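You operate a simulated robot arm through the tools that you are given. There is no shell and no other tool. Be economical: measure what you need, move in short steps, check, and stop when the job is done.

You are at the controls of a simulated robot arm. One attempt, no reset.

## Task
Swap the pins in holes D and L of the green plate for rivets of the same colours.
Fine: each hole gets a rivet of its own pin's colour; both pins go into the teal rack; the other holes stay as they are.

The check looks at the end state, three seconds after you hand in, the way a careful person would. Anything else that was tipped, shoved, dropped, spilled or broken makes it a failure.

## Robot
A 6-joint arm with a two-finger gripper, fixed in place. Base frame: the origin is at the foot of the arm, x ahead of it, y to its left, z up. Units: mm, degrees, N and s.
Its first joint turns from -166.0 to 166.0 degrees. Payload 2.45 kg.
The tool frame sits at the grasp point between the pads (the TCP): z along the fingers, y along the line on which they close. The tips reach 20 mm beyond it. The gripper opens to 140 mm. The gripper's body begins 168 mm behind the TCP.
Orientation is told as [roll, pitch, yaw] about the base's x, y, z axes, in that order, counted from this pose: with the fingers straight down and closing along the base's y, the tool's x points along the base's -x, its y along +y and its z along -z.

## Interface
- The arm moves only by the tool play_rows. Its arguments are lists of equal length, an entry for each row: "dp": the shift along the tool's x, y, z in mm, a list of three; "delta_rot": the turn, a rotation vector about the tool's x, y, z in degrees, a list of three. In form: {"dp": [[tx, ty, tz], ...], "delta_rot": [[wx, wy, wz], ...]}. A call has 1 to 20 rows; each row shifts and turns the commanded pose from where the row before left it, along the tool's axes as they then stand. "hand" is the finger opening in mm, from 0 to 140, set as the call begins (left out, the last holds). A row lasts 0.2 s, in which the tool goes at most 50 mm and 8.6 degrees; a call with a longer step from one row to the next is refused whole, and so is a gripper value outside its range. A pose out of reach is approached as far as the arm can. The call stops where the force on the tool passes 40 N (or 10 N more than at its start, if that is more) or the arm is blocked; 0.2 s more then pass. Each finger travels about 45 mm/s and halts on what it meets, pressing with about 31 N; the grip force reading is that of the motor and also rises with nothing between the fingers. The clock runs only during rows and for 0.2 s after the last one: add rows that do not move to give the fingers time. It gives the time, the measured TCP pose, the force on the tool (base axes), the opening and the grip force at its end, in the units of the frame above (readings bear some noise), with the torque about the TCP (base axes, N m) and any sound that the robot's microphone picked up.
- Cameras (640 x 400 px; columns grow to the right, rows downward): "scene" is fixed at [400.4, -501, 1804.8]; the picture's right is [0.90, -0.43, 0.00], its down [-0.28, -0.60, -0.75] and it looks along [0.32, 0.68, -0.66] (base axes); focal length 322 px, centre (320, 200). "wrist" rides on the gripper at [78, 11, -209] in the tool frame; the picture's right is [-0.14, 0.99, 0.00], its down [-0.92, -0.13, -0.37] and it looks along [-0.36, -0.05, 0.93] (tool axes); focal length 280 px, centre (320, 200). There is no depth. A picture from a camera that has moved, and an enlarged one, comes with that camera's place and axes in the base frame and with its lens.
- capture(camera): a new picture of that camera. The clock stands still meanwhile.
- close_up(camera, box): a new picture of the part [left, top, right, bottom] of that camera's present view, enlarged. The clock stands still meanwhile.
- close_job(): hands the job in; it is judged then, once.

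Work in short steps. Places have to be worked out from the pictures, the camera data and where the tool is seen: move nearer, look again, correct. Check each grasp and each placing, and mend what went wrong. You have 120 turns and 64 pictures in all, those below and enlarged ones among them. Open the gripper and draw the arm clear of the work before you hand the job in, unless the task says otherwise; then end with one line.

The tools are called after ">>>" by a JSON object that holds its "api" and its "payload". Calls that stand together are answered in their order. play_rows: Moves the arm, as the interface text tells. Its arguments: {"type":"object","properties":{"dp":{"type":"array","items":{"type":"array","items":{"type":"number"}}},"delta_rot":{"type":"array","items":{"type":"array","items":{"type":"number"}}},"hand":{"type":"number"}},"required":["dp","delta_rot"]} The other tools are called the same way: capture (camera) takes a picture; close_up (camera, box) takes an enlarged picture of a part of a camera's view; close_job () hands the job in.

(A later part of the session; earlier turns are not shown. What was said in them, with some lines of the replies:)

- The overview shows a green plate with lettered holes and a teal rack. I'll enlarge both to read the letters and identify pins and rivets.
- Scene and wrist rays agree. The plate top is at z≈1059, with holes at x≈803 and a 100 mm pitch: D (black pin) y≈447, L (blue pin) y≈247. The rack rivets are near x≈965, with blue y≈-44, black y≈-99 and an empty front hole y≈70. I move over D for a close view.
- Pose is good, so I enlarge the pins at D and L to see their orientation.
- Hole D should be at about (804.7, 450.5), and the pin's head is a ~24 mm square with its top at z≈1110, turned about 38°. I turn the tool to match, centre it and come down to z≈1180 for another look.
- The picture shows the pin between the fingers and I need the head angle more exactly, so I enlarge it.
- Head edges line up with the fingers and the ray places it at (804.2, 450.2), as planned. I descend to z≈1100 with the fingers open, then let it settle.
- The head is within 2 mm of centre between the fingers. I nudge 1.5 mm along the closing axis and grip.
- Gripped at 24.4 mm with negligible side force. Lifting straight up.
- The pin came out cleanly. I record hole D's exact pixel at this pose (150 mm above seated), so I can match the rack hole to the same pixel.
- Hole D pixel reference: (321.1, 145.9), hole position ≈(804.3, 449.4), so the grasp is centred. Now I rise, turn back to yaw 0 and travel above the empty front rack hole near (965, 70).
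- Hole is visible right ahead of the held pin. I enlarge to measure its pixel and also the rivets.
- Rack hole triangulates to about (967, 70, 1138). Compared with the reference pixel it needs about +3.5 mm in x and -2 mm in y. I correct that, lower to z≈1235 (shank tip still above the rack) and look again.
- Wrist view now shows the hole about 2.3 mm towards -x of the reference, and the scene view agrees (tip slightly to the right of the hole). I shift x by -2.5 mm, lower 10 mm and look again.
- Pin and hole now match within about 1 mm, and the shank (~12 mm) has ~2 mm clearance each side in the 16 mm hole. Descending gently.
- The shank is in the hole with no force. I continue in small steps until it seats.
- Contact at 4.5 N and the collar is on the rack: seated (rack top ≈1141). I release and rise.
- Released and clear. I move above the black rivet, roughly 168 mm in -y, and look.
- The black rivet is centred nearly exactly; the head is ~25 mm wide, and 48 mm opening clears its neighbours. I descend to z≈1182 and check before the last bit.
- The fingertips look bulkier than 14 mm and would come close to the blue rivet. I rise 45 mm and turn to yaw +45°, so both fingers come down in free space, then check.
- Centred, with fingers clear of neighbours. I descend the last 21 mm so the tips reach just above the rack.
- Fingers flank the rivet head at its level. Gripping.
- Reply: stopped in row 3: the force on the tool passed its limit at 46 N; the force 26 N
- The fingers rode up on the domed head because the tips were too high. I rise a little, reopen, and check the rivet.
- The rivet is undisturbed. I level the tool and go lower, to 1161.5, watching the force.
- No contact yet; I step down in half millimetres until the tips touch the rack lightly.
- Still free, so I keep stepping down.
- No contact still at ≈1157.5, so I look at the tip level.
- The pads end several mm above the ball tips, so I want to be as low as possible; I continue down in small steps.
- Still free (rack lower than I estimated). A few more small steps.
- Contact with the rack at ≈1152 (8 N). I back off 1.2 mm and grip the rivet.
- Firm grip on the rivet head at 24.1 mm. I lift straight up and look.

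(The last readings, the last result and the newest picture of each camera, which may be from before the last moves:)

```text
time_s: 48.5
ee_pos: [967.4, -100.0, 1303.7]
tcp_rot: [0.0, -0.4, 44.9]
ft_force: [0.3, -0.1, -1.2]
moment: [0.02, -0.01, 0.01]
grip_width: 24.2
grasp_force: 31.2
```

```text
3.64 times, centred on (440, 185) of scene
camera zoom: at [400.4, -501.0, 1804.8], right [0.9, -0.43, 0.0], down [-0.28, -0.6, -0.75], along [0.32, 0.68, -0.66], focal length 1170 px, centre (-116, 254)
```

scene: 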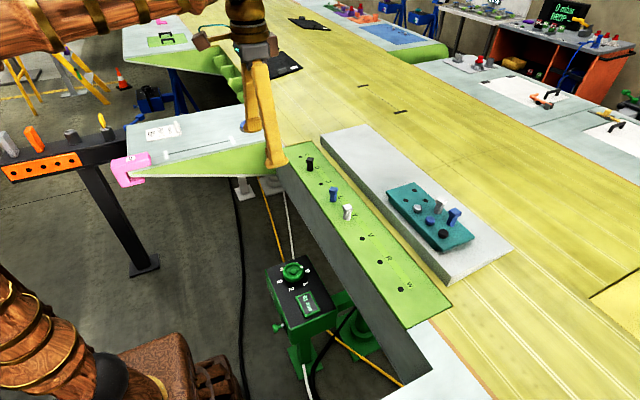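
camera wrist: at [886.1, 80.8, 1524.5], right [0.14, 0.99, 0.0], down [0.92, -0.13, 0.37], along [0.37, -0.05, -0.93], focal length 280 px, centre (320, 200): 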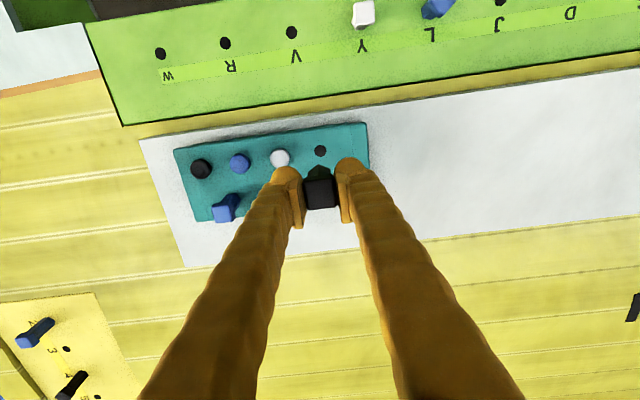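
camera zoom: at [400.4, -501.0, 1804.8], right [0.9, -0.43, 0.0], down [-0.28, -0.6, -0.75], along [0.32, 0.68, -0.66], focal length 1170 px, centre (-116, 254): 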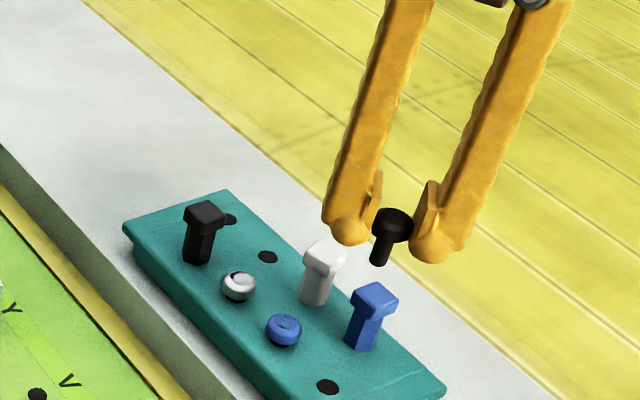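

The black rivet is upright in the grip; reference pixel of its hole at +150 mm is (321.1, 151.2). I carry it over hole D at this height.

>>> {"api": "play_rows", "payload": {"dp": [[-18.2, 33.53, 0], [-18.2, 33.53, 0], [-18.2, 33.53, 0], [-18.2, 33.53, 0], [-18.2, 33.53, 0], [-18.2, 33.53, 0], [-18.2, 33.53, 0], [-18.2, 33.53, 0], [-18.2, 33.53, 0], [-18.2, 33.53, 0], [-18.2, 33.53, 0], [-18.2, 33.53, 0], [-18.2, 33.53, 0], [-18.2, 33.53, 0], [-18.2, 33.53, 0], [0, 0, 0], [0, 0, 0]], "delta_rot": [[0, 0, 0], [0, 0, 0], [0, 0, 0], [0, 0, 0], [0, 0, 0], [0, 0, 0], [0, 0, 0], [0, 0, 0], [0, 0, 0], [0, 0, 0], [0, 0, 0], [0, 0, 0], [0, 0, 0], [0, 0, 0], [0, 0, 0], [0, 0, 0], [0, 0, 0]]}}

>>> {"api": "play_rows", "payload": {"dp": [[0, 0, 30], [0, 0, 30], [0, 0, 24], [0, 0, 0], [0, 0, 0]], "delta_rot": [[0, 0, 0], [0, 0, 0], [0, 0, 0], [0, 0, 0], [0, 0, 0]]}}

>>> {"api": "close_up", "payload": {"camera": "wrist", "box": [260, 110, 380, 230]}}

```text
time_s: 52.1
ee_pos: [803.3, 449.5, 1301.7]
tcp_rot: [0.1, -0.2, 45.0]
ft_force: [-0.2, 0.7, -0.7]
moment: [-0.03, -0.01, 0.0]
grip_width: 24.1
grasp_force: 31.2
```

```text
time_s: 53.3
ee_pos: [802.8, 449.2, 1218.6]
tcp_rot: [0.1, -0.3, 45.1]
ft_force: [0.3, 0.0, 0.3]
moment: [-0.01, 0.0, 0.0]
grip_width: 24.1
grasp_force: 31.2
```

```text
3.33 times, centred on (320, 170) of wrist
camera zoom: at [739.1, 400.2, 1428.8], right [-0.6, 0.8, 0.0], down [0.74, 0.56, 0.37], along [0.3, 0.23, -0.93], focal length 935 px, centre (320, 300)
```

zoom: 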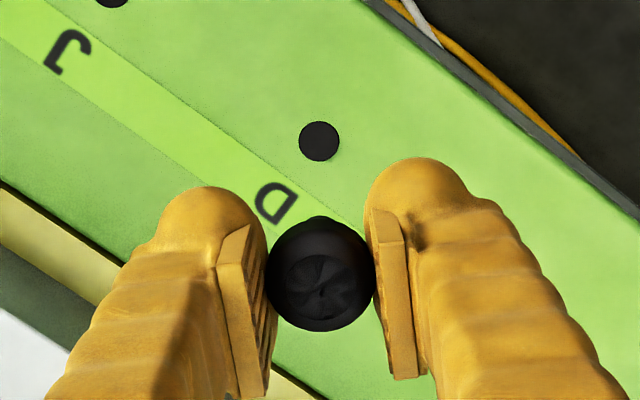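

Relative to the reference the hole is off by 1.8 mm left and 1.6 mm down in the picture. I correct and descend 105 mm, then check from both cameras.

>>> {"api": "play_rows", "payload": {"dp": [[-1.65, -2.05, 0], [0, 0, 25], [0, 0, 25], [0, 0, 25], [0, 0, 20], [0, 0, 10], [0, 0, 0], [0, 0, 0]], "delta_rot": [[0, 0, 0], [0, 0, 0], [0, 0, 0], [0, 0, 0], [0, 0, 0], [0, 0, 0], [0, 0, 0], [0, 0, 0]]}}

>>> {"api": "close_up", "payload": {"camera": "wrist", "box": [260, 110, 380, 230]}}

>>> {"api": "close_up", "payload": {"camera": "scene", "box": [285, 130, 335, 180]}}

```text
time_s: 55.1
ee_pos: [807.7, 449.2, 1115.2]
tcp_rot: [0.1, -0.3, 45.1]
ft_force: [0.1, 0.0, 0.1]
moment: [-0.03, 0.03, 0.01]
grip_width: 24.0
grasp_force: 30.5
```

```text
3.33 times, centred on (320, 170) of wrist
camera zoom: at [743.2, 401.0, 1324.8], right [-0.6, 0.8, 0.0], down [0.74, 0.56, 0.37], along [0.3, 0.23, -0.93], focal length 935 px, centre (320, 300)
```

zoom: 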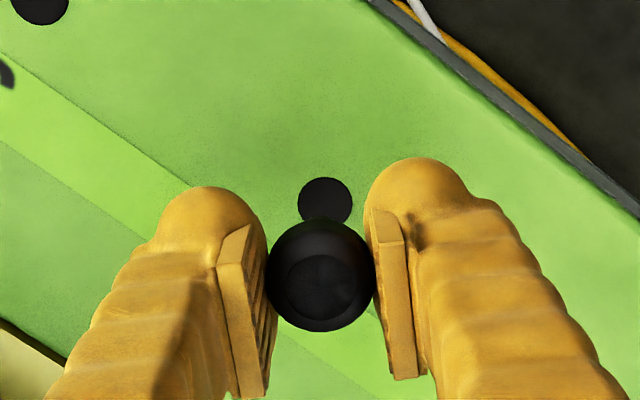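

```text
8.00 times, centred on (310, 155) of scene
camera zoom: at [400.4, -501.0, 1804.8], right [0.9, -0.43, 0.0], down [-0.28, -0.6, -0.75], along [0.32, 0.68, -0.66], focal length 2574 px, centre (400, 560)
```

zoom: 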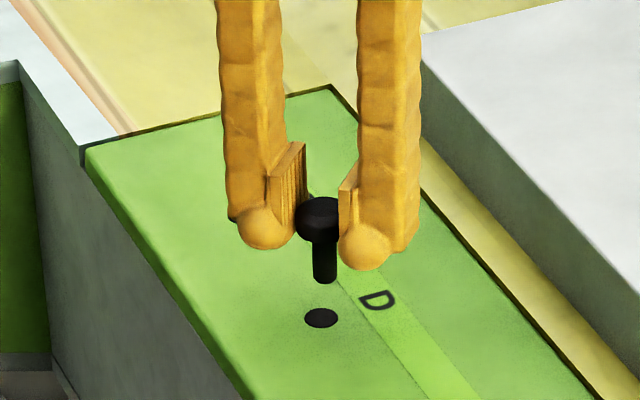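

All three cues (wrist, scene, readings) say the rivet is about 2.5 mm too far in +x. I shift by (-2.6, -0.5), lower 14 mm and re-check.

>>> {"api": "play_rows", "payload": {"dp": [[2.2, 1.4, 0], [0, 0, 7], [0, 0, 7], [0, 0, 0], [0, 0, 0]], "delta_rot": [[0, 0, 0], [0, 0, 0], [0, 0, 0], [0, 0, 0], [0, 0, 0]]}}

>>> {"api": "close_up", "payload": {"camera": "wrist", "box": [280, 130, 360, 210]}}

>>> {"api": "close_up", "payload": {"camera": "scene", "box": [290, 140, 330, 180]}}

```text
time_s: 56.3
ee_pos: [804.6, 449.7, 1101.1]
tcp_rot: [-0.1, -0.3, 45.0]
ft_force: [0.7, -0.1, -0.6]
moment: [0.01, 0.04, -0.02]
grip_width: 24.1
grasp_force: 31.5
```

```text
5.00 times, centred on (320, 170) of wrist
camera zoom: at [740.9, 400.9, 1311.2], right [-0.6, 0.8, 0.0], down [0.74, 0.56, 0.37], along [0.3, 0.23, -0.93], focal length 1402 px, centre (320, 350)
```

zoom: 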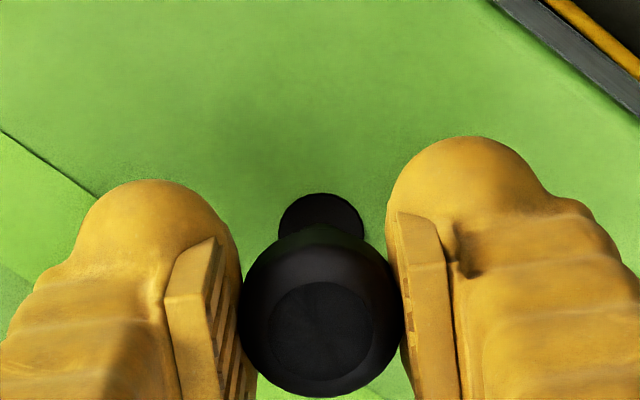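

```text
10.00 times, centred on (310, 160) of scene
camera zoom: at [400.4, -501.0, 1804.8], right [0.9, -0.43, 0.0], down [-0.28, -0.6, -0.75], along [0.32, 0.68, -0.66], focal length 3218 px, centre (420, 600)
```

zoom: 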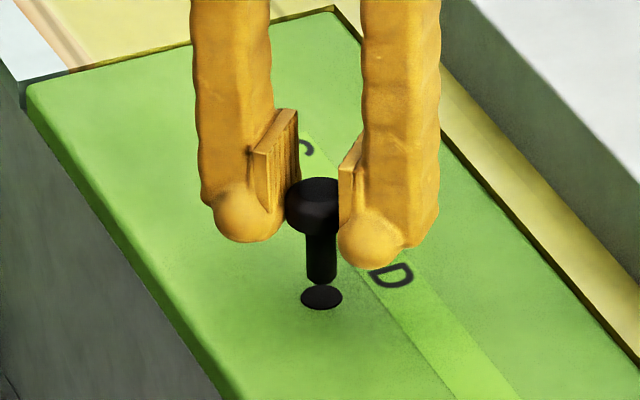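

Tip and hole now line up within 1 mm. I nudge 0.5 mm and descend gently.

>>> {"api": "play_rows", "payload": {"dp": [[0, -0.5, 3], [0, 0, 4], [0, 0, 4], [0, 0, 4], [0, 0, 4], [0, 0, 4], [0, 0, 2], [0, 0, 0], [0, 0, 0]], "delta_rot": [[0, 0, 0], [0, 0, 0], [0, 0, 0], [0, 0, 0], [0, 0, 0], [0, 0, 0], [0, 0, 0], [0, 0, 0], [0, 0, 0]]}}

>>> {"api": "close_up", "payload": {"camera": "scene", "box": [290, 140, 330, 180]}}

```text
time_s: 58.3
ee_pos: [805.1, 448.5, 1075.9]
tcp_rot: [0.0, -0.3, 45.0]
ft_force: [-0.3, -0.2, -1.3]
moment: [-0.01, 0.02, 0.01]
grip_width: 24.0
grasp_force: 30.8
```

```text
10.00 times, centred on (310, 160) of scene
camera zoom: at [400.4, -501.0, 1804.8], right [0.9, -0.43, 0.0], down [-0.28, -0.6, -0.75], along [0.32, 0.68, -0.66], focal length 3218 px, centre (420, 600)
```

zoom: 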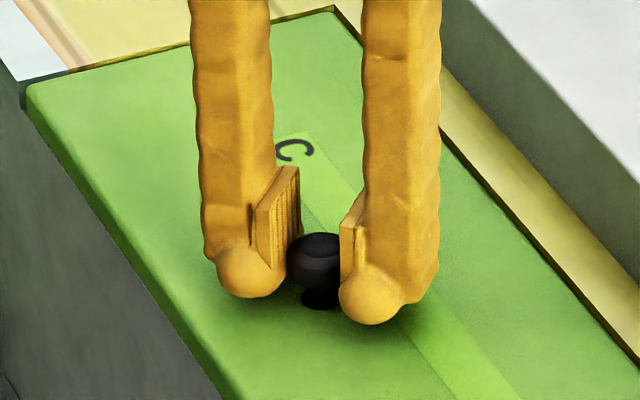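

The shank is in the hole, with no force. I step down to seat it.

>>> {"api": "play_rows", "payload": {"dp": [[0, 0, 1], [0, 0, 1], [0, 0, 1], [0, 0, 1], [0, 0, 0]], "delta_rot": [[0, 0, 0], [0, 0, 0], [0, 0, 0], [0, 0, 0], [0, 0, 0]]}}

>>> {"api": "play_rows", "payload": {"dp": [[0, 0, 0.7], [0, 0, 0.7], [0, 0, 0]], "delta_rot": [[0, 0, 0], [0, 0, 0], [0, 0, 0]]}}

```text
time_s: 59.5
ee_pos: [804.8, 448.7, 1072.8]
tcp_rot: [0.0, -0.3, 44.9]
ft_force: [0.7, -0.7, -0.9]
moment: [-0.01, 0.03, 0.0]
grip_width: 23.8
grasp_force: 31.2
```

```text
time_s: 60.3
ee_pos: [805.1, 448.5, 1070.3]
tcp_rot: [0.0, -0.4, 45.0]
ft_force: [0.0, 0.1, -0.8]
moment: [-0.02, -0.03, 0.0]
grip_width: 24.1
grasp_force: 31.3
```

Still no contact; a few more small steps.

>>> {"api": "play_rows", "payload": {"dp": [[0, 0, 0.7], [0, 0, 0.7], [0, 0, 0]], "delta_rot": [[0, 0, 0], [0, 0, 0], [0, 0, 0]]}}

>>> {"api": "play_rows", "payload": {"dp": [[0, 0, 0.7], [0, 0, 0.7], [0, 0, 0]], "delta_rot": [[0, 0, 0], [0, 0, 0], [0, 0, 0]]}}

>>> {"api": "close_up", "payload": {"camera": "scene", "box": [290, 140, 330, 180]}}

```text
time_s: 61.1
ee_pos: [804.8, 448.4, 1070.1]
tcp_rot: [-0.1, -0.4, 45.0]
ft_force: [-3.4, 0.4, 10.1]
moment: [-0.13, 0.1, -0.05]
grip_width: 23.8
grasp_force: 31.1
```

```text
time_s: 61.9
ee_pos: [805.0, 448.6, 1069.8]
tcp_rot: [-0.1, -0.4, 45.0]
ft_force: [-9.9, -2.8, 38.6]
moment: [-0.34, 0.24, -0.08]
grip_width: 24.0
grasp_force: 30.8
```

```text
10.00 times, centred on (310, 160) of scene
camera zoom: at [400.4, -501.0, 1804.8], right [0.9, -0.43, 0.0], down [-0.28, -0.6, -0.75], along [0.32, 0.68, -0.66], focal length 3218 px, centre (420, 600)
```

zoom: 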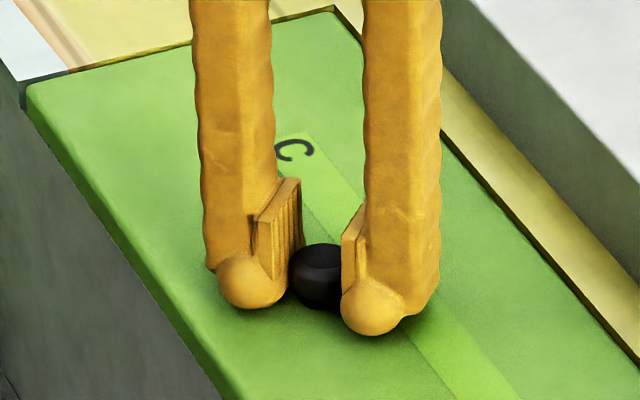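

Seated at z≈1070. I take off the pressing force, then release and rise.

>>> {"api": "play_rows", "payload": {"dp": [[0, 0, -1.4], [0, 0, 0]], "delta_rot": [[0, 0, 0], [0, 0, 0]]}}

>>> {"api": "play_rows", "payload": {"dp": [[0, 0, 0], [0, 0, 0], [0, 0, 0], [0, 0, 0]], "delta_rot": [[0, 0, 0], [0, 0, 0], [0, 0, 0], [0, 0, 0]], "hand": 60}}

>>> {"api": "play_rows", "payload": {"dp": [[0, 0, -15], [0, 0, -30], [0, 0, -35], [0, 0, -35], [0, 0, -35], [0, 0, -30], [0, 0, 0], [0, 0, 0]], "delta_rot": [[0, 0, 0], [0, 0, 0], [0, 0, 0], [0, 0, 0], [0, 0, 0], [0, 0, 0], [0, 0, 0], [0, 0, 0]]}}

>>> {"api": "close_up", "payload": {"camera": "wrist", "box": [140, 70, 440, 250]}}

```text
time_s: 62.5
ee_pos: [805.9, 448.3, 1069.8]
tcp_rot: [0.0, -0.2, 45.1]
ft_force: [-4.6, -3.9, 25.8]
moment: [-0.16, 0.1, 0.05]
grip_width: 24.1
grasp_force: 30.7
```

```text
time_s: 63.5
ee_pos: [805.6, 448.9, 1070.1]
tcp_rot: [0.0, -0.4, 44.9]
ft_force: [-5.7, 8.8, 17.1]
moment: [-0.27, -0.06, -0.11]
grip_width: 51.0
grasp_force: 0.1
```

```text
time_s: 65.3
ee_pos: [802.2, 451.4, 1249.1]
tcp_rot: [0.0, -0.2, 45.0]
ft_force: [-0.2, 0.4, 0.1]
moment: [0.01, -0.01, -0.02]
grip_width: 60.1
grasp_force: 0.1
```

```text
2.13 times, centred on (290, 160) of wrist
camera zoom: at [739.0, 402.3, 1458.6], right [-0.6, 0.8, 0.0], down [0.74, 0.56, 0.37], along [0.3, 0.23, -0.93], focal length 598 px, centre (384, 285)
```

zoom: 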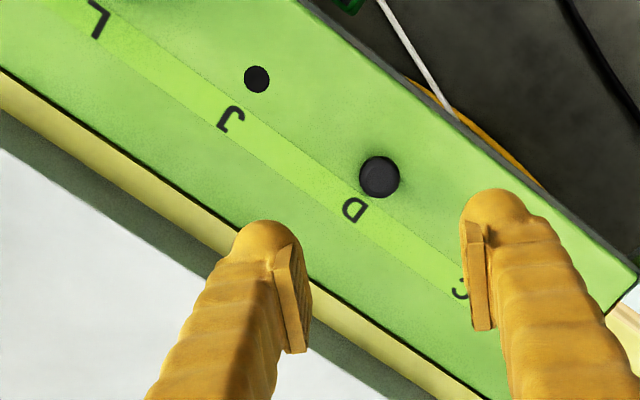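

The black rivet sits flush in D. Now I turn back to yaw 0 and go over L for the blue pin.

>>> {"api": "play_rows", "payload": {"dp": [[0, 0, 0], [0, 0, 0], [0, 0, 0], [0, 0, 0], [0, 0, 0], [0, 0, 0], [0, -39.8, 0], [0, -39.8, 0], [0, -39.8, 0], [0, -39.8, 0], [0, -39.8, 0], [0, 0, 0], [0, 0, 0]], "delta_rot": [[0, 0, 7.5], [0, 0, 7.5], [0, 0, 7.5], [0, 0, 7.5], [0, 0, 7.5], [0, 0, 7.5], [0, 0, 0], [0, 0, 0], [0, 0, 0], [0, 0, 0], [0, 0, 0], [0, 0, 0], [0, 0, 0]], "hand": 90}}

>>> {"api": "close_up", "payload": {"camera": "wrist", "box": [240, 100, 400, 200]}}

```text
time_s: 68.1
ee_pos: [803.5, 250.0, 1246.1]
tcp_rot: [0.2, -0.2, -0.1]
ft_force: [-0.1, -0.9, 0.1]
moment: [-0.02, 0.0, 0.05]
grip_width: 90.2
grasp_force: 0.0
```

```text
4.00 times, centred on (320, 150) of wrist
camera zoom: at [724.9, 260.6, 1457.1], right [0.14, 0.99, 0.0], down [0.92, -0.13, 0.37], along [0.37, -0.05, -0.93], focal length 1122 px, centre (320, 400)
```

zoom: 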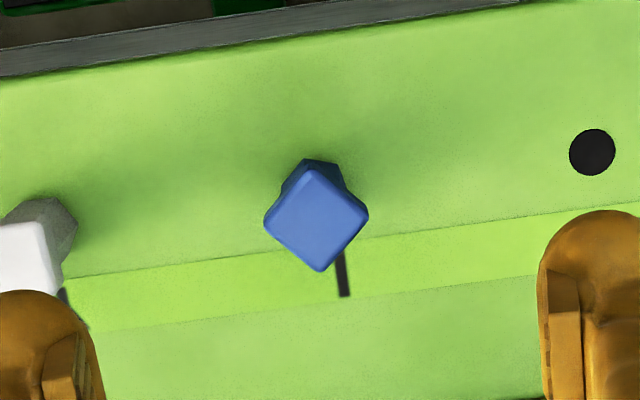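

Blue head edges are turned about 40° (closing axis yaw +40°), centred near (804.5, 248). I rotate, adjust, and come down to just around it with fingers open for a check.

>>> {"api": "play_rows", "payload": {"dp": [[0, 0, 0], [0, 0, 0], [0, 0, 0], [0, 0, 0], [0, 0, 0], [0.5, -2.2, 30], [0, 0, 40], [0, 0, 40], [0, 0, 20], [0, 0, 13], [0, 0, 0], [0, 0, 0]], "delta_rot": [[0, 0, -8], [0, 0, -8], [0, 0, -8], [0, 0, -8], [0, 0, -8], [0, 0, 0], [0, 0, 0], [0, 0, 0], [0, 0, 0], [0, 0, 0], [0, 0, 0], [0, 0, 0]], "hand": 60}}

>>> {"api": "close_up", "payload": {"camera": "wrist", "box": [230, 130, 430, 255]}}

```text
time_s: 70.7
ee_pos: [807.1, 248.2, 1104.4]
tcp_rot: [0.1, -0.2, 40.0]
ft_force: [0.2, 0.1, 0.0]
moment: [0.0, 0.03, 0.0]
grip_width: 60.3
grasp_force: 0.0
```

```text
3.20 times, centred on (330, 192) of wrist
camera zoom: at [738.6, 205.0, 1315.7], right [-0.53, 0.85, 0.0], down [0.79, 0.49, 0.37], along [0.32, 0.2, -0.93], focal length 897 px, centre (288, 224)
```

zoom: 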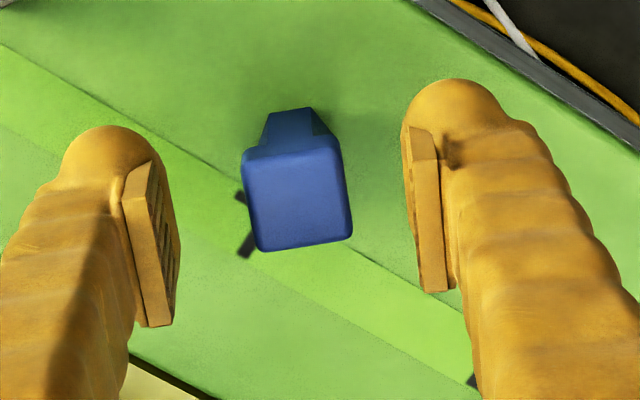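

Nearly aligned: about 3° more yaw, and 1.8 mm offsets. I correct and grip.

>>> {"api": "play_rows", "payload": {"dp": [[1.7, 1.7, 0], [0, 0, 0]], "delta_rot": [[0, 0, -3], [0, 0, 0]]}}

>>> {"api": "play_rows", "payload": {"dp": [[0, 0, 0], [0, 0, 0], [0, 0, 0], [0, 0, 0], [0, 0, 0], [0, 0, 0]], "delta_rot": [[0, 0, 0], [0, 0, 0], [0, 0, 0], [0, 0, 0], [0, 0, 0], [0, 0, 0]], "hand": 10}}

```text
time_s: 71.3
ee_pos: [804.6, 248.7, 1105.7]
tcp_rot: [0.1, -0.3, 42.9]
ft_force: [0.4, 0.0, -0.1]
moment: [0.0, 0.02, 0.01]
grip_width: 59.9
grasp_force: 0.1
```

```text
time_s: 72.7
ee_pos: [803.9, 248.0, 1105.6]
tcp_rot: [0.0, -0.3, 43.0]
ft_force: [0.4, -0.2, 0.3]
moment: [-0.02, -0.03, 0.0]
grip_width: 24.8
grasp_force: 31.2
```

Gripped at 24.8 mm. I lift 150 mm and record hole L's pixel as reference.

>>> {"api": "play_rows", "payload": {"dp": [[0, 0, -5], [0, 0, -10], [0, 0, -20], [0, 0, -25], [0, 0, -30], [0, 0, -30], [0, 0, -30], [0, 0, 0], [0, 0, 0]], "delta_rot": [[0, 0, 0], [0, 0, 0], [0, 0, 0], [0, 0, 0], [0, 0, 0], [0, 0, 0], [0, 0, 0], [0, 0, 0], [0, 0, 0]]}}

>>> {"api": "close_up", "payload": {"camera": "wrist", "box": [260, 110, 380, 230]}}

```text
time_s: 74.7
ee_pos: [803.2, 248.3, 1255.8]
tcp_rot: [0.0, -0.4, 42.8]
ft_force: [0.1, -0.4, -1.2]
moment: [-0.01, 0.05, 0.03]
grip_width: 24.5
grasp_force: 31.5
```

```text
3.33 times, centred on (320, 170) of wrist
camera zoom: at [737.6, 201.5, 1465.4], right [-0.58, 0.82, 0.0], down [0.76, 0.53, 0.37], along [0.3, 0.22, -0.93], focal length 935 px, centre (320, 300)
```

zoom: 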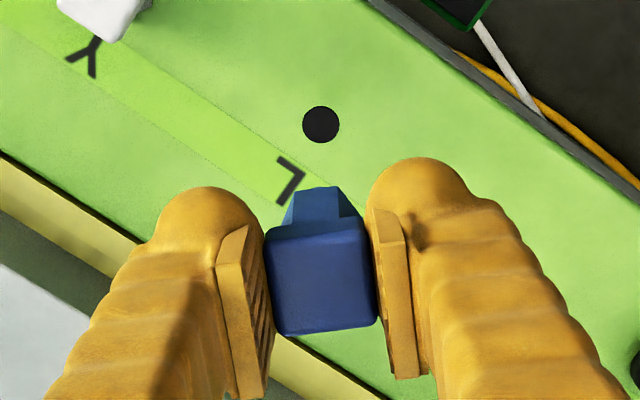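

Reference for the blue pin: hole at normalized (0.0011, -0.1882) at +150 mm. I rise 82 mm and carry it over the vacated black-rivet hole.

>>> {"api": "play_rows", "payload": {"dp": [[0, 0, -28], [0, 0, -28], [0, 0, -26], [11.77, -36.5, 0], [11.77, -36.5, 0], [11.77, -36.5, 0], [11.77, -36.5, 0], [11.77, -36.5, 0], [11.77, -36.5, 0], [11.77, -36.5, 0], [11.77, -36.5, 0], [11.77, -36.5, 0], [11.77, -36.5, 0], [0, 0, 0], [0, 0, 0]], "delta_rot": [[0, 0, 0], [0, 0, 0], [0, 0, 0], [0, 0, 0], [0, 0, 0], [0, 0, 0], [0, 0, 0], [0, 0, 0], [0, 0, 0], [0, 0, 0], [0, 0, 0], [0, 0, 0], [0, 0, 0], [0, 0, 0], [0, 0, 0]]}}

>>> {"api": "close_up", "payload": {"camera": "wrist", "box": [260, 110, 380, 230]}}

```text
time_s: 77.9
ee_pos: [967.7, -100.5, 1336.8]
tcp_rot: [0.1, -0.3, 43.0]
ft_force: [0.2, 0.8, -1.2]
moment: [0.0, -0.03, -0.01]
grip_width: 24.8
grasp_force: 31.2
```

```text
3.33 times, centred on (320, 170) of wrist
camera zoom: at [902.6, -147.0, 1547.2], right [-0.58, 0.82, 0.0], down [0.76, 0.53, 0.37], along [0.3, 0.22, -0.93], focal length 935 px, centre (320, 300)
```

zoom: 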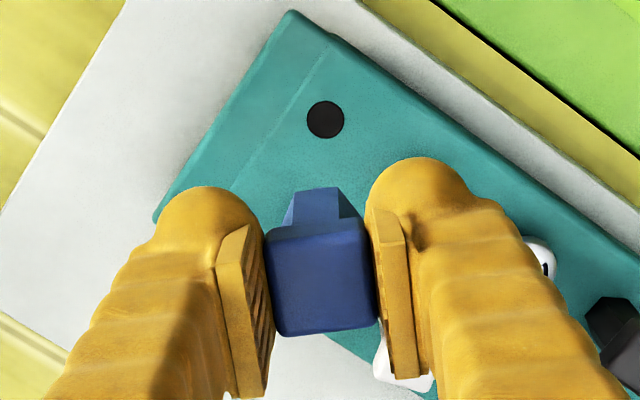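

Offset from reference is +2.0 mm right and 2.0 mm up in the picture. I correct, descend 110 mm and check.

>>> {"api": "play_rows", "payload": {"dp": [[2.05, 2.3, 0], [0, 0, 30], [0, 0, 30], [0, 0, 30], [0, 0, 20], [0, 0, 0], [0, 0, 0], [0, 0, 0]], "delta_rot": [[0, 0, 0], [0, 0, 0], [0, 0, 0], [0, 0, 0], [0, 0, 0], [0, 0, 0], [0, 0, 0], [0, 0, 0]]}}

>>> {"api": "close_up", "payload": {"camera": "wrist", "box": [280, 130, 360, 210]}}

>>> {"api": "close_up", "payload": {"camera": "scene", "box": [420, 190, 470, 240]}}

```text
time_s: 79.7
ee_pos: [964.7, -99.3, 1227.1]
tcp_rot: [0.0, -0.3, 43.0]
ft_force: [0.7, 0.1, -0.9]
moment: [0.0, -0.05, -0.01]
grip_width: 24.5
grasp_force: 31.7
```

```text
5.00 times, centred on (320, 170) of wrist
camera zoom: at [899.0, -145.6, 1437.3], right [-0.58, 0.82, 0.0], down [0.76, 0.53, 0.37], along [0.3, 0.22, -0.93], focal length 1402 px, centre (320, 350)
```

zoom: 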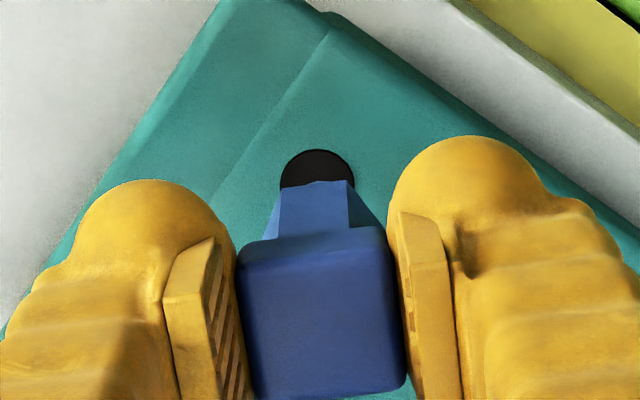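

```text
8.00 times, centred on (445, 215) of scene
camera zoom: at [400.4, -501.0, 1804.8], right [0.9, -0.43, 0.0], down [-0.28, -0.6, -0.75], along [0.32, 0.68, -0.66], focal length 2574 px, centre (-680, 80)
```

zoom: 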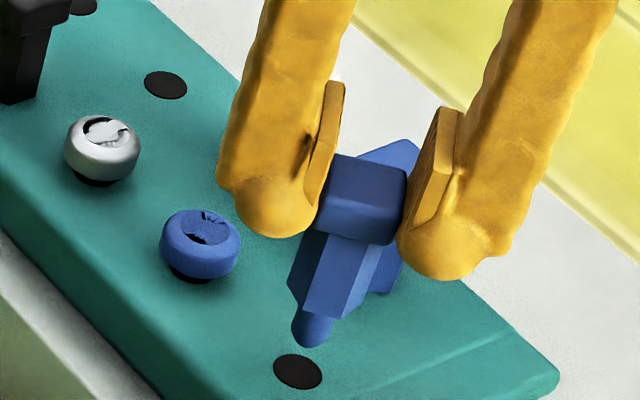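

Pin and hole agree within ~1 mm in both views. Descending gently into the hole.

>>> {"api": "play_rows", "payload": {"dp": [[0, -0.3, 3], [0, 0, 4], [0, 0, 4], [0, 0, 4], [0, 0, 4], [0, 0, 4], [0, 0, 4], [0, 0, 4], [0, 0, 2], [0, 0, 0], [0, 0, 0]], "delta_rot": [[0, 0, 0], [0, 0, 0], [0, 0, 0], [0, 0, 0], [0, 0, 0], [0, 0, 0], [0, 0, 0], [0, 0, 0], [0, 0, 0], [0, 0, 0], [0, 0, 0]]}}

>>> {"api": "close_up", "payload": {"camera": "scene", "box": [420, 190, 470, 240]}}

```text
time_s: 82.1
ee_pos: [965.3, -99.7, 1192.6]
tcp_rot: [0.0, -0.3, 43.0]
ft_force: [0.1, 1.0, -1.3]
moment: [0.01, -0.01, -0.02]
grip_width: 24.4
grasp_force: 30.9
```

```text
8.00 times, centred on (445, 215) of scene
camera zoom: at [400.4, -501.0, 1804.8], right [0.9, -0.43, 0.0], down [-0.28, -0.6, -0.75], along [0.32, 0.68, -0.66], focal length 2574 px, centre (-680, 80)
```

zoom: 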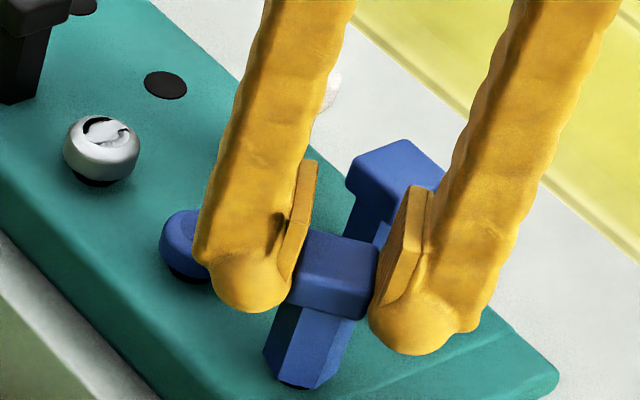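

The shank is in, no force. I step down to seat.

>>> {"api": "play_rows", "payload": {"dp": [[0, 0, 1], [0, 0, 1], [0, 0, 1], [0, 0, 0.7], [0, 0, 0]], "delta_rot": [[0, 0, 0], [0, 0, 0], [0, 0, 0], [0, 0, 0], [0, 0, 0]]}}

>>> {"api": "play_rows", "payload": {"dp": [[0, 0, 0.6], [0, 0, 0.6], [0, 0, 0]], "delta_rot": [[0, 0, 0], [0, 0, 0], [0, 0, 0]]}}

```text
time_s: 83.3
ee_pos: [963.5, -99.6, 1191.0]
tcp_rot: [0.1, -0.3, 43.0]
ft_force: [0.3, -0.2, -0.4]
moment: [-0.06, -0.01, 0.0]
grip_width: 24.6
grasp_force: 31.1
```

```text
time_s: 84.1
ee_pos: [962.7, -99.7, 1188.7]
tcp_rot: [0.1, -0.3, 43.0]
ft_force: [0.0, 0.7, 0.2]
moment: [0.01, -0.01, 0.01]
grip_width: 24.6
grasp_force: 30.6
```

Not touching yet; two more pairs of small steps.

>>> {"api": "play_rows", "payload": {"dp": [[0, 0, 0.6], [0, 0, 0.6], [0, 0, 0]], "delta_rot": [[0, 0, 0], [0, 0, 0], [0, 0, 0]]}}

>>> {"api": "close_up", "payload": {"camera": "scene", "box": [425, 205, 465, 240]}}

```text
time_s: 84.9
ee_pos: [963.2, -100.8, 1187.6]
tcp_rot: [-0.1, -0.3, 43.1]
ft_force: [2.5, -0.6, 3.0]
moment: [-0.04, -0.13, -0.04]
grip_width: 24.3
grasp_force: 30.9
```

```text
11.43 times, centred on (445, 222) of scene
camera zoom: at [400.4, -501.0, 1804.8], right [0.9, -0.43, 0.0], down [-0.28, -0.6, -0.75], along [0.32, 0.68, -0.66], focal length 3678 px, centre (-1109, -57)
```

zoom: 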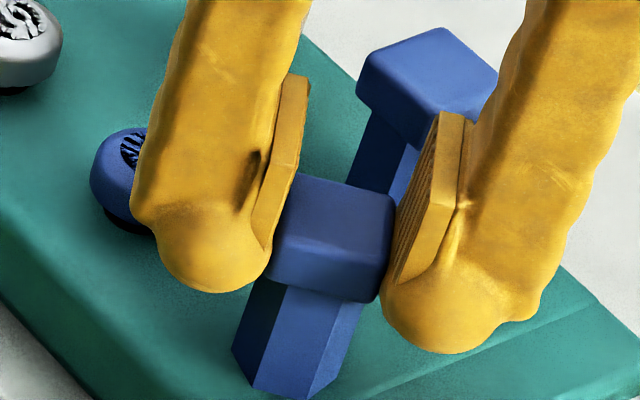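

Light contact and the collar is flush: seated. I release, rise, turn to yaw 55° (which keeps the fingers clear of all neighbours) and move above the blue rivet.

>>> {"api": "play_rows", "payload": {"dp": [[0, 0, 0], [0, 0, 0], [0, 0, 0], [0, 0, 0]], "delta_rot": [[0, 0, 0], [0, 0, 0], [0, 0, 0], [0, 0, 0]], "hand": 48}}

>>> {"api": "play_rows", "payload": {"dp": [[0, 0, -10], [0, 0, -25], [0, 0, -35], [0, 0, -35], [0, 0, -10], [0, 0, 0], [0, 0, 0], [-23.35, 15.45, 0], [-23.35, 15.45, 0], [0, 0, 0], [0, 0, 0], [0, 0, 0]], "delta_rot": [[0, 0, 0], [0, 0, 0], [0, 0, 0], [0, 0, 0], [0, 0, 0], [0, 0, -6], [0, 0, -6], [0, 0, 0], [0, 0, 0], [0, 0, 0], [0, 0, 0], [0, 0, 0]]}}

>>> {"api": "close_up", "payload": {"camera": "wrist", "box": [220, 90, 420, 215]}}

```text
time_s: 85.9
ee_pos: [962.7, -100.5, 1187.1]
tcp_rot: [0.0, -0.4, 42.9]
ft_force: [-1.0, 0.3, 0.8]
moment: [-0.01, 0.01, 0.0]
grip_width: 48.0
grasp_force: 0.0
```

```text
time_s: 88.5
ee_pos: [965.9, -45.1, 1304.9]
tcp_rot: [0.0, -0.2, 54.9]
ft_force: [0.2, 0.3, -0.2]
moment: [-0.01, -0.02, -0.01]
grip_width: 47.9
grasp_force: 0.2
```

```text
3.20 times, centred on (320, 152) of wrist
camera zoom: at [910.9, -103.3, 1515.0], right [-0.73, 0.68, 0.0], down [0.63, 0.68, 0.37], along [0.25, 0.27, -0.93], focal length 897 px, centre (320, 352)
```

zoom: 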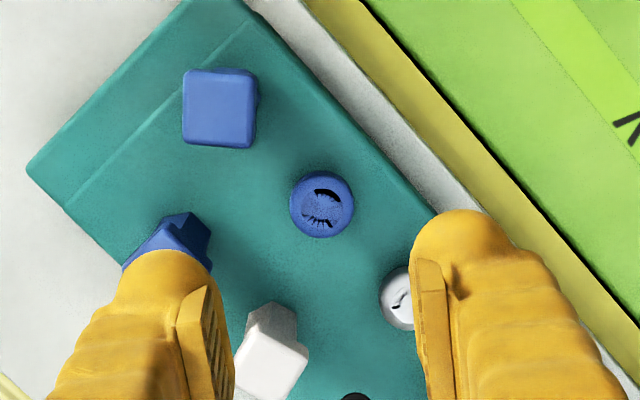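

The blue rivet is nearly centred. I shift 2 mm, narrow the opening to 38 mm and descend to z≈1190 for a clearance check.

>>> {"api": "play_rows", "payload": {"dp": [[-2, 0, 0], [0, 0, 35], [0, 0, 35], [0, 0, 30], [0, 0, 15], [0, 0, 0], [0, 0, 0]], "delta_rot": [[0, 0, 0], [0, 0, 0], [0, 0, 0], [0, 0, 0], [0, 0, 0], [0, 0, 0], [0, 0, 0]], "hand": 38}}

>>> {"api": "close_up", "payload": {"camera": "wrist", "box": [220, 110, 420, 235]}}

>>> {"api": "close_up", "payload": {"camera": "scene", "box": [405, 175, 465, 235]}}

```text
time_s: 90.1
ee_pos: [966.3, -42.2, 1189.8]
tcp_rot: [0.0, -0.3, 55.0]
ft_force: [0.0, -0.2, 0.5]
moment: [0.01, 0.0, 0.02]
grip_width: 37.9
grasp_force: 0.2
```

```text
3.20 times, centred on (320, 172) of wrist
camera zoom: at [911.5, -100.8, 1399.5], right [-0.73, 0.68, 0.0], down [0.63, 0.68, 0.37], along [0.25, 0.27, -0.93], focal length 897 px, centre (320, 288)
```

zoom: 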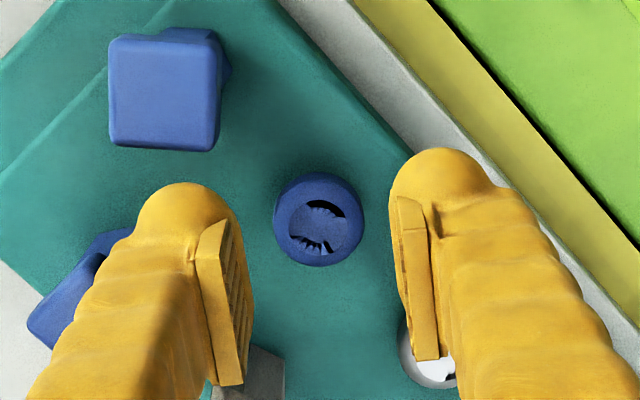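

```text
6.67 times, centred on (435, 205) of scene
camera zoom: at [400.4, -501.0, 1804.8], right [0.9, -0.43, 0.0], down [-0.28, -0.6, -0.75], along [0.32, 0.68, -0.66], focal length 2145 px, centre (-447, 167)
```

zoom: 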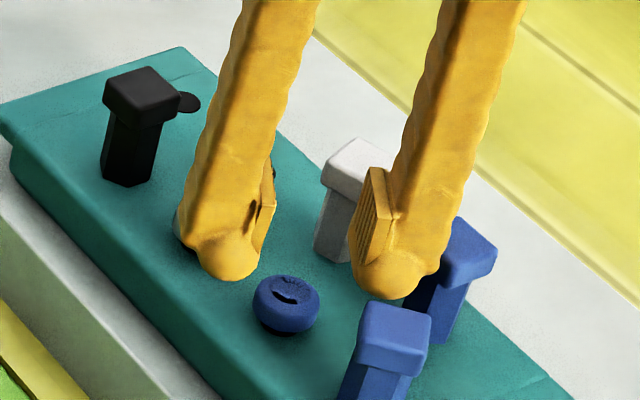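

The rivet is centred and the left finger passes the back blue pin with a few mm to spare by geometry. I descend carefully in two parts, watching force.

>>> {"api": "play_rows", "payload": {"dp": [[0, 0, 4], [0, 0, 4], [0, 0, 4], [0, 0, 4], [0, 0, 0]], "delta_rot": [[0, 0, 0], [0, 0, 0], [0, 0, 0], [0, 0, 0], [0, 0, 0]]}}

>>> {"api": "play_rows", "payload": {"dp": [[0, 0, 4], [0, 0, 4], [0, 0, 4], [0, 0, 3], [0, 0, 0], [0, 0, 0]], "delta_rot": [[0, 0, 0], [0, 0, 0], [0, 0, 0], [0, 0, 0], [0, 0, 0], [0, 0, 0]]}}

>>> {"api": "close_up", "payload": {"camera": "scene", "box": [405, 175, 465, 235]}}

```text
time_s: 91.3
ee_pos: [966.3, -41.4, 1171.1]
tcp_rot: [0.0, -0.3, 55.0]
ft_force: [-0.3, -0.6, -0.6]
moment: [0.0, -0.01, -0.01]
grip_width: 38.0
grasp_force: 0.1
```

```text
time_s: 92.7
ee_pos: [965.7, -42.1, 1156.6]
tcp_rot: [-0.1, -0.3, 55.0]
ft_force: [0.3, 0.9, 0.7]
moment: [0.01, 0.01, 0.01]
grip_width: 37.8
grasp_force: 0.1
```

```text
6.67 times, centred on (435, 205) of scene
camera zoom: at [400.4, -501.0, 1804.8], right [0.9, -0.43, 0.0], down [-0.28, -0.6, -0.75], along [0.32, 0.68, -0.66], focal length 2145 px, centre (-447, 167)
```

zoom: 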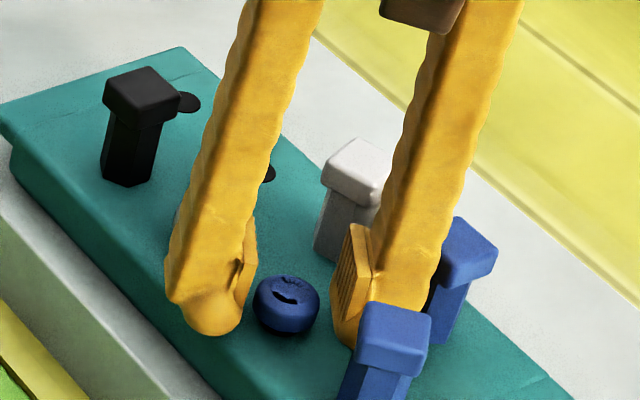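

No contact with neighbours. I lower 3 mm more to the level that worked before, then grip.

>>> {"api": "play_rows", "payload": {"dp": [[0, 0, 1], [0, 0, 0.8], [0, 0, 0.8], [0, 0, 0]], "delta_rot": [[0, 0, 0], [0, 0, 0], [0, 0, 0], [0, 0, 0]]}}

>>> {"api": "play_rows", "payload": {"dp": [[0, 0, 0], [0, 0, 0], [0, 0, 0], [0, 0, 0]], "delta_rot": [[0, 0, 0], [0, 0, 0], [0, 0, 0], [0, 0, 0]], "hand": 10}}

```text
time_s: 93.7
ee_pos: [965.7, -41.7, 1153.7]
tcp_rot: [0.0, -0.4, 54.9]
ft_force: [-0.7, 0.8, 0.9]
moment: [0.0, 0.0, 0.01]
grip_width: 37.8
grasp_force: 0.0
```

```text
time_s: 94.7
ee_pos: [966.3, -41.8, 1154.6]
tcp_rot: [-0.1, -0.2, 55.0]
ft_force: [0.0, -0.6, 0.0]
moment: [-0.03, -0.02, 0.03]
grip_width: 24.2
grasp_force: 31.2
```

Gripped at 24.2 mm. I lift 150 mm and record the reference hole pixel.

>>> {"api": "play_rows", "payload": {"dp": [[0, 0, -4], [0, 0, -8], [0, 0, -15], [0, 0, -25], [0, 0, -30], [0, 0, -34], [0, 0, -34], [0, 0, 0], [0, 0, 0]], "delta_rot": [[0, 0, 0], [0, 0, 0], [0, 0, 0], [0, 0, 0], [0, 0, 0], [0, 0, 0], [0, 0, 0], [0, 0, 0], [0, 0, 0]]}}

>>> {"api": "close_up", "payload": {"camera": "wrist", "box": [260, 110, 380, 230]}}

>>> {"api": "close_up", "payload": {"camera": "scene", "box": [380, 120, 480, 250]}}

```text
time_s: 96.7
ee_pos: [963.8, -43.7, 1303.1]
tcp_rot: [0.1, -0.3, 55.1]
ft_force: [-0.1, 0.8, -0.6]
moment: [0.01, 0.0, -0.02]
grip_width: 24.1
grasp_force: 30.6
```

```text
3.33 times, centred on (320, 170) of wrist
camera zoom: at [908.2, -102.7, 1512.8], right [-0.73, 0.68, 0.0], down [0.63, 0.68, 0.37], along [0.25, 0.27, -0.93], focal length 935 px, centre (320, 300)
```

zoom: 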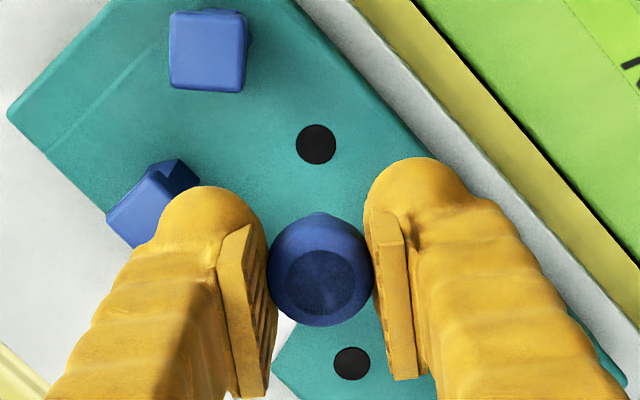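

```text
3.08 times, centred on (430, 185) of scene
camera zoom: at [400.4, -501.0, 1804.8], right [0.9, -0.43, 0.0], down [-0.28, -0.6, -0.75], along [0.32, 0.68, -0.66], focal length 990 px, centre (-18, 246)
```

zoom: 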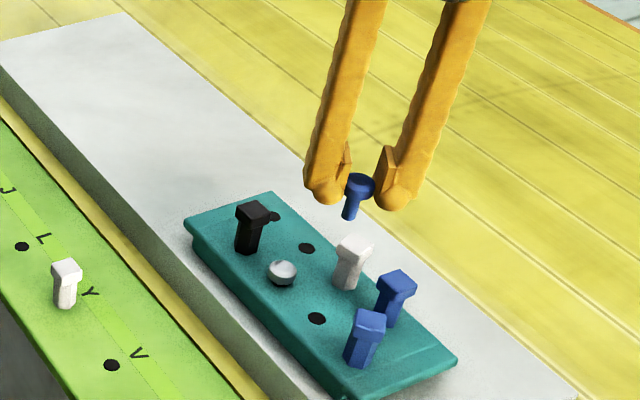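

The blue rivet is held upright. I carry it over hole L and lower to z≈1180 for a look.

>>> {"api": "play_rows", "payload": {"dp": [[-16.3, 33.3, 0], [-16.3, 33.3, 0], [-16.3, 33.3, 0], [-16.3, 33.3, 0], [-16.3, 33.3, 0], [-16.3, 33.3, 0], [-16.3, 33.3, 0], [-16.3, 33.3, 0], [-16.3, 33.3, 0], [0, 0, 0], [0, 0, 40], [0, 0, 40], [0, 0, 40], [0, 0, 0], [0, 0, 0]], "delta_rot": [[0, 0, 0], [0, 0, 0], [0, 0, 0], [0, 0, 0], [0, 0, 0], [0, 0, 0], [0, 0, 0], [0, 0, 0], [0, 0, 0], [0, 0, 0], [0, 0, 0], [0, 0, 0], [0, 0, 0], [0, 0, 0], [0, 0, 0]]}}

>>> {"api": "close_up", "payload": {"camera": "wrist", "box": [260, 110, 380, 230]}}

```text
time_s: 99.9
ee_pos: [805.5, 249.1, 1185.4]
tcp_rot: [-0.1, -0.3, 54.9]
ft_force: [0.3, 0.4, -0.3]
moment: [-0.01, 0.05, -0.03]
grip_width: 23.9
grasp_force: 31.0
```

```text
3.33 times, centred on (320, 170) of wrist
camera zoom: at [749.2, 191.2, 1395.0], right [-0.73, 0.68, 0.0], down [0.63, 0.68, 0.37], along [0.25, 0.27, -0.93], focal length 935 px, centre (320, 300)
```

zoom: 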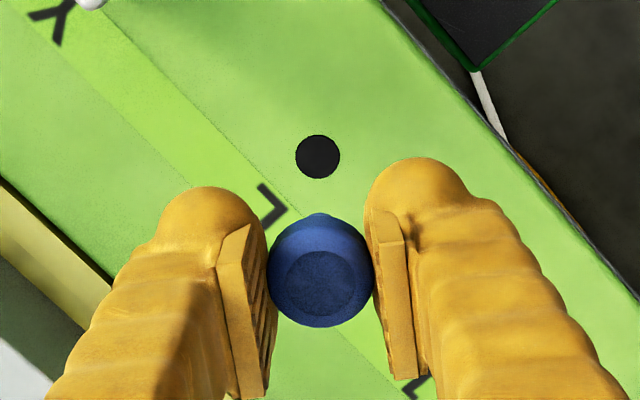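

Offset is about -1.7 mm right and +0.9 mm down. I correct and descend 82 mm to just above the hole.

>>> {"api": "play_rows", "payload": {"dp": [[-0.9, -1.9, 0], [0, 0, 25], [0, 0, 25], [0, 0, 20], [0, 0, 12], [0, 0, 0], [0, 0, 0], [0, 0, 0]], "delta_rot": [[0, 0, 0], [0, 0, 0], [0, 0, 0], [0, 0, 0], [0, 0, 0], [0, 0, 0], [0, 0, 0], [0, 0, 0]]}}

>>> {"api": "close_up", "payload": {"camera": "wrist", "box": [280, 130, 360, 210]}}

>>> {"api": "close_up", "payload": {"camera": "scene", "box": [310, 160, 360, 210]}}

```text
time_s: 101.7
ee_pos: [807.7, 249.6, 1101.9]
tcp_rot: [0.0, -0.3, 55.0]
ft_force: [0.1, -0.4, -0.6]
moment: [0.01, 0.06, -0.03]
grip_width: 24.2
grasp_force: 30.8
```

```text
5.00 times, centred on (320, 170) of wrist
camera zoom: at [752.2, 190.6, 1312.2], right [-0.73, 0.68, 0.0], down [0.63, 0.68, 0.37], along [0.25, 0.27, -0.93], focal length 1402 px, centre (320, 350)
```

zoom: 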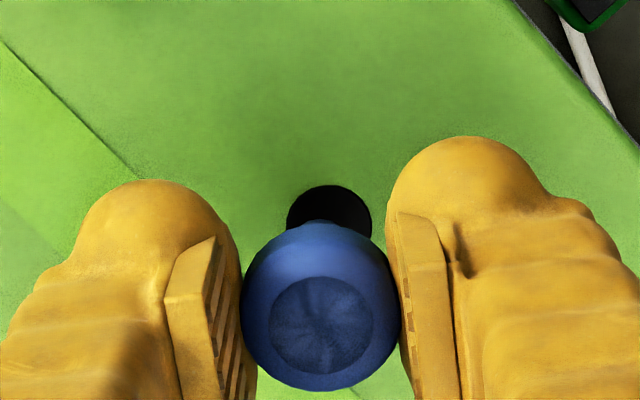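

```text
8.00 times, centred on (335, 185) of scene
camera zoom: at [400.4, -501.0, 1804.8], right [0.9, -0.43, 0.0], down [-0.28, -0.6, -0.75], along [0.32, 0.68, -0.66], focal length 2574 px, centre (200, 320)
```

zoom: 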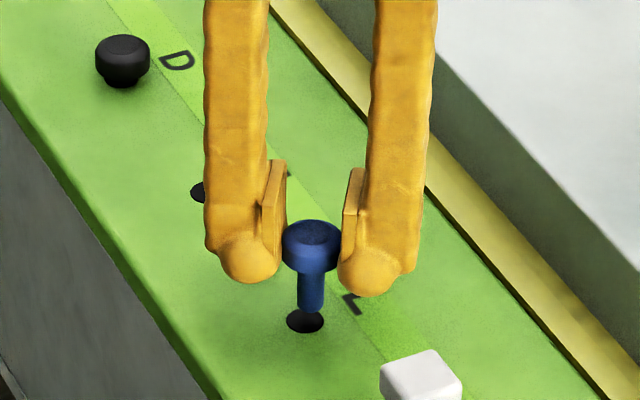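

Both views say about 1.5 mm too far in +x. I correct and descend gently.

>>> {"api": "play_rows", "payload": {"dp": [[0.6, 1.5, 0], [0, 0, 3], [0, 0, 4], [0, 0, 4], [0, 0, 4], [0, 0, 4], [0, 0, 4], [0, 0, 0], [0, 0, 0]], "delta_rot": [[0, 0, 0], [0, 0, 0], [0, 0, 0], [0, 0, 0], [0, 0, 0], [0, 0, 0], [0, 0, 0], [0, 0, 0], [0, 0, 0]]}}

>>> {"api": "close_up", "payload": {"camera": "scene", "box": [310, 160, 360, 210]}}

```text
time_s: 103.7
ee_pos: [805.2, 249.3, 1080.5]
tcp_rot: [0.0, -0.3, 55.0]
ft_force: [0.3, -0.4, 0.1]
moment: [0.0, 0.01, 0.02]
grip_width: 23.9
grasp_force: 30.7
```

```text
8.00 times, centred on (335, 185) of scene
camera zoom: at [400.4, -501.0, 1804.8], right [0.9, -0.43, 0.0], down [-0.28, -0.6, -0.75], along [0.32, 0.68, -0.66], focal length 2574 px, centre (200, 320)
```

zoom: 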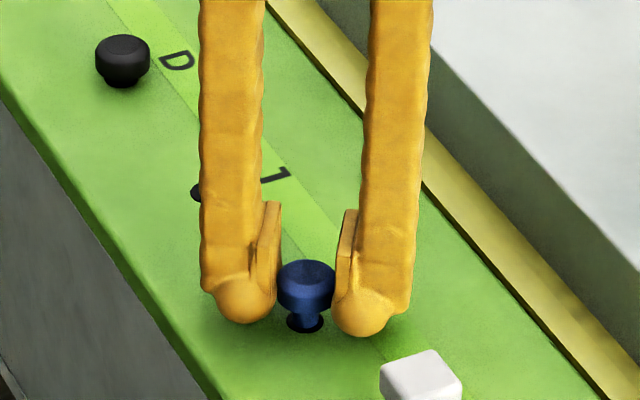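

The shank is inside the hole. I step down to seat, watching force.

>>> {"api": "play_rows", "payload": {"dp": [[0, 0, 2], [0, 0, 2], [0, 0, 1], [0, 0, 1], [0, 0, 0.7], [0, 0, 0]], "delta_rot": [[0, 0, 0], [0, 0, 0], [0, 0, 0], [0, 0, 0], [0, 0, 0], [0, 0, 0]]}}

>>> {"api": "play_rows", "payload": {"dp": [[0, 0, 0.6], [0, 0, 0.6], [0, 0, 0]], "delta_rot": [[0, 0, 0], [0, 0, 0], [0, 0, 0]]}}

```text
time_s: 105.1
ee_pos: [805.2, 250.2, 1072.9]
tcp_rot: [-0.1, -0.2, 54.9]
ft_force: [0.0, -0.2, -0.6]
moment: [0.02, -0.01, 0.0]
grip_width: 24.0
grasp_force: 30.7
```

```text
time_s: 105.9
ee_pos: [805.1, 250.2, 1072.3]
tcp_rot: [-0.1, -0.3, 55.1]
ft_force: [-0.6, 0.4, 4.7]
moment: [0.0, -0.01, 0.01]
grip_width: 24.0
grasp_force: 31.0
```

Contact at 4.7 N, at the expected seat height. I release and rise.

>>> {"api": "play_rows", "payload": {"dp": [[0, 0, 0], [0, 0, 0], [0, 0, 0], [0, 0, 0]], "delta_rot": [[0, 0, 0], [0, 0, 0], [0, 0, 0], [0, 0, 0]], "hand": 56}}

>>> {"api": "play_rows", "payload": {"dp": [[0, 0, -10], [0, 0, -25], [0, 0, -35], [0, 0, -40], [0, 0, -40], [0, 0, -40], [0, 0, -40], [0, 0, 0]], "delta_rot": [[0, 0, 0], [0, 0, 0], [0, 0, 0], [0, 0, 0], [0, 0, 0], [0, 0, 0], [0, 0, 0], [0, 0, 0]]}}

>>> {"api": "close_up", "payload": {"camera": "scene", "box": [295, 145, 365, 230]}}

>>> {"api": "close_up", "payload": {"camera": "wrist", "box": [140, 60, 460, 260]}}

```text
time_s: 106.9
ee_pos: [805.4, 250.1, 1073.0]
tcp_rot: [0.0, -0.3, 55.1]
ft_force: [-0.6, -0.2, -0.4]
moment: [-0.01, 0.0, 0.0]
grip_width: 56.3
grasp_force: 0.1
```

```text
time_s: 108.7
ee_pos: [804.5, 248.2, 1302.5]
tcp_rot: [0.0, -0.3, 55.1]
ft_force: [0.2, -0.2, -0.2]
moment: [-0.03, -0.03, -0.01]
grip_width: 55.9
grasp_force: 0.0
```

```text
4.71 times, centred on (330, 188) of scene
camera zoom: at [400.4, -501.0, 1804.8], right [0.9, -0.43, 0.0], down [-0.28, -0.6, -0.75], along [0.32, 0.68, -0.66], focal length 1514 px, centre (273, 259)
```

zoom: 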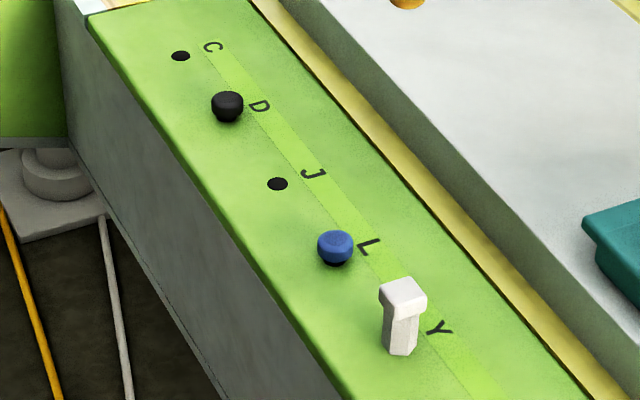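

```text
2.00 times, centred on (300, 160) of wrist
camera zoom: at [750.2, 189.6, 1512.6], right [-0.73, 0.68, 0.0], down [0.63, 0.68, 0.37], along [0.25, 0.27, -0.93], focal length 561 px, centre (360, 280)
```

zoom: 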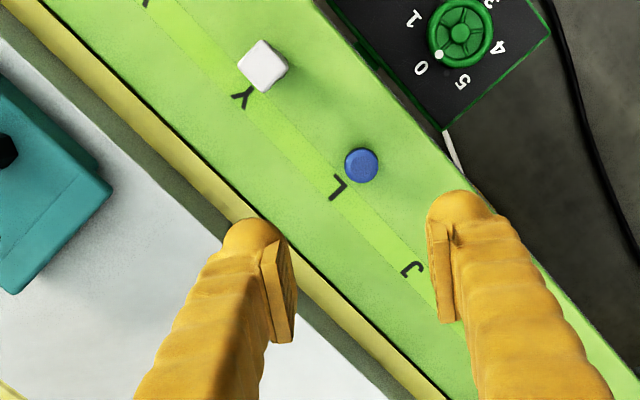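

Both rivets are in. I draw the arm back and up, then inspect the final state closely.

>>> {"api": "play_rows", "payload": {"dp": [[0, 0, -30], [0, 0, -30], [0, 0, -30], [20, -30, 0], [20, -30, 0], [20, -30, 0], [0, 0, 0], [0, 0, 0]], "delta_rot": [[0, 0, 0], [0, 0, 0], [0, 0, 0], [0, 0, 0], [0, 0, 0], [0, 0, 0], [0, 0, 0], [0, 0, 0]], "hand": 100}}

>>> {"api": "close_up", "payload": {"camera": "scene", "box": [305, 150, 355, 200]}}

>>> {"api": "close_up", "payload": {"camera": "scene", "box": [380, 170, 490, 260]}}

>>> {"api": "capture", "payload": {"camera": "scene"}}

```text
time_s: 110.5
ee_pos: [845.0, 146.5, 1394.2]
tcp_rot: [-0.1, -0.3, 55.0]
ft_force: [-0.1, 0.0, 0.3]
moment: [0.02, 0.04, 0.01]
grip_width: 99.9
grasp_force: 0.1
```

```text
refused: no pictures are left
```

```text
refused: no pictures are left
```

```text
refused: no pictures are left
```

No pictures are left. The last ones show black and blue rivets seated upright in D and L, and both pins seated in the rack. The gripper is open and clear above the work, so I hand in.

>>> {"api": "close_job", "payload": {}}

```text
The job is handed in.
```

I swapped both pins: D now holds the black rivet and L the blue one, and both pins are in the teal rack. I ran out of pictures before a final close-up, so this rests on the last views and the seating forces.
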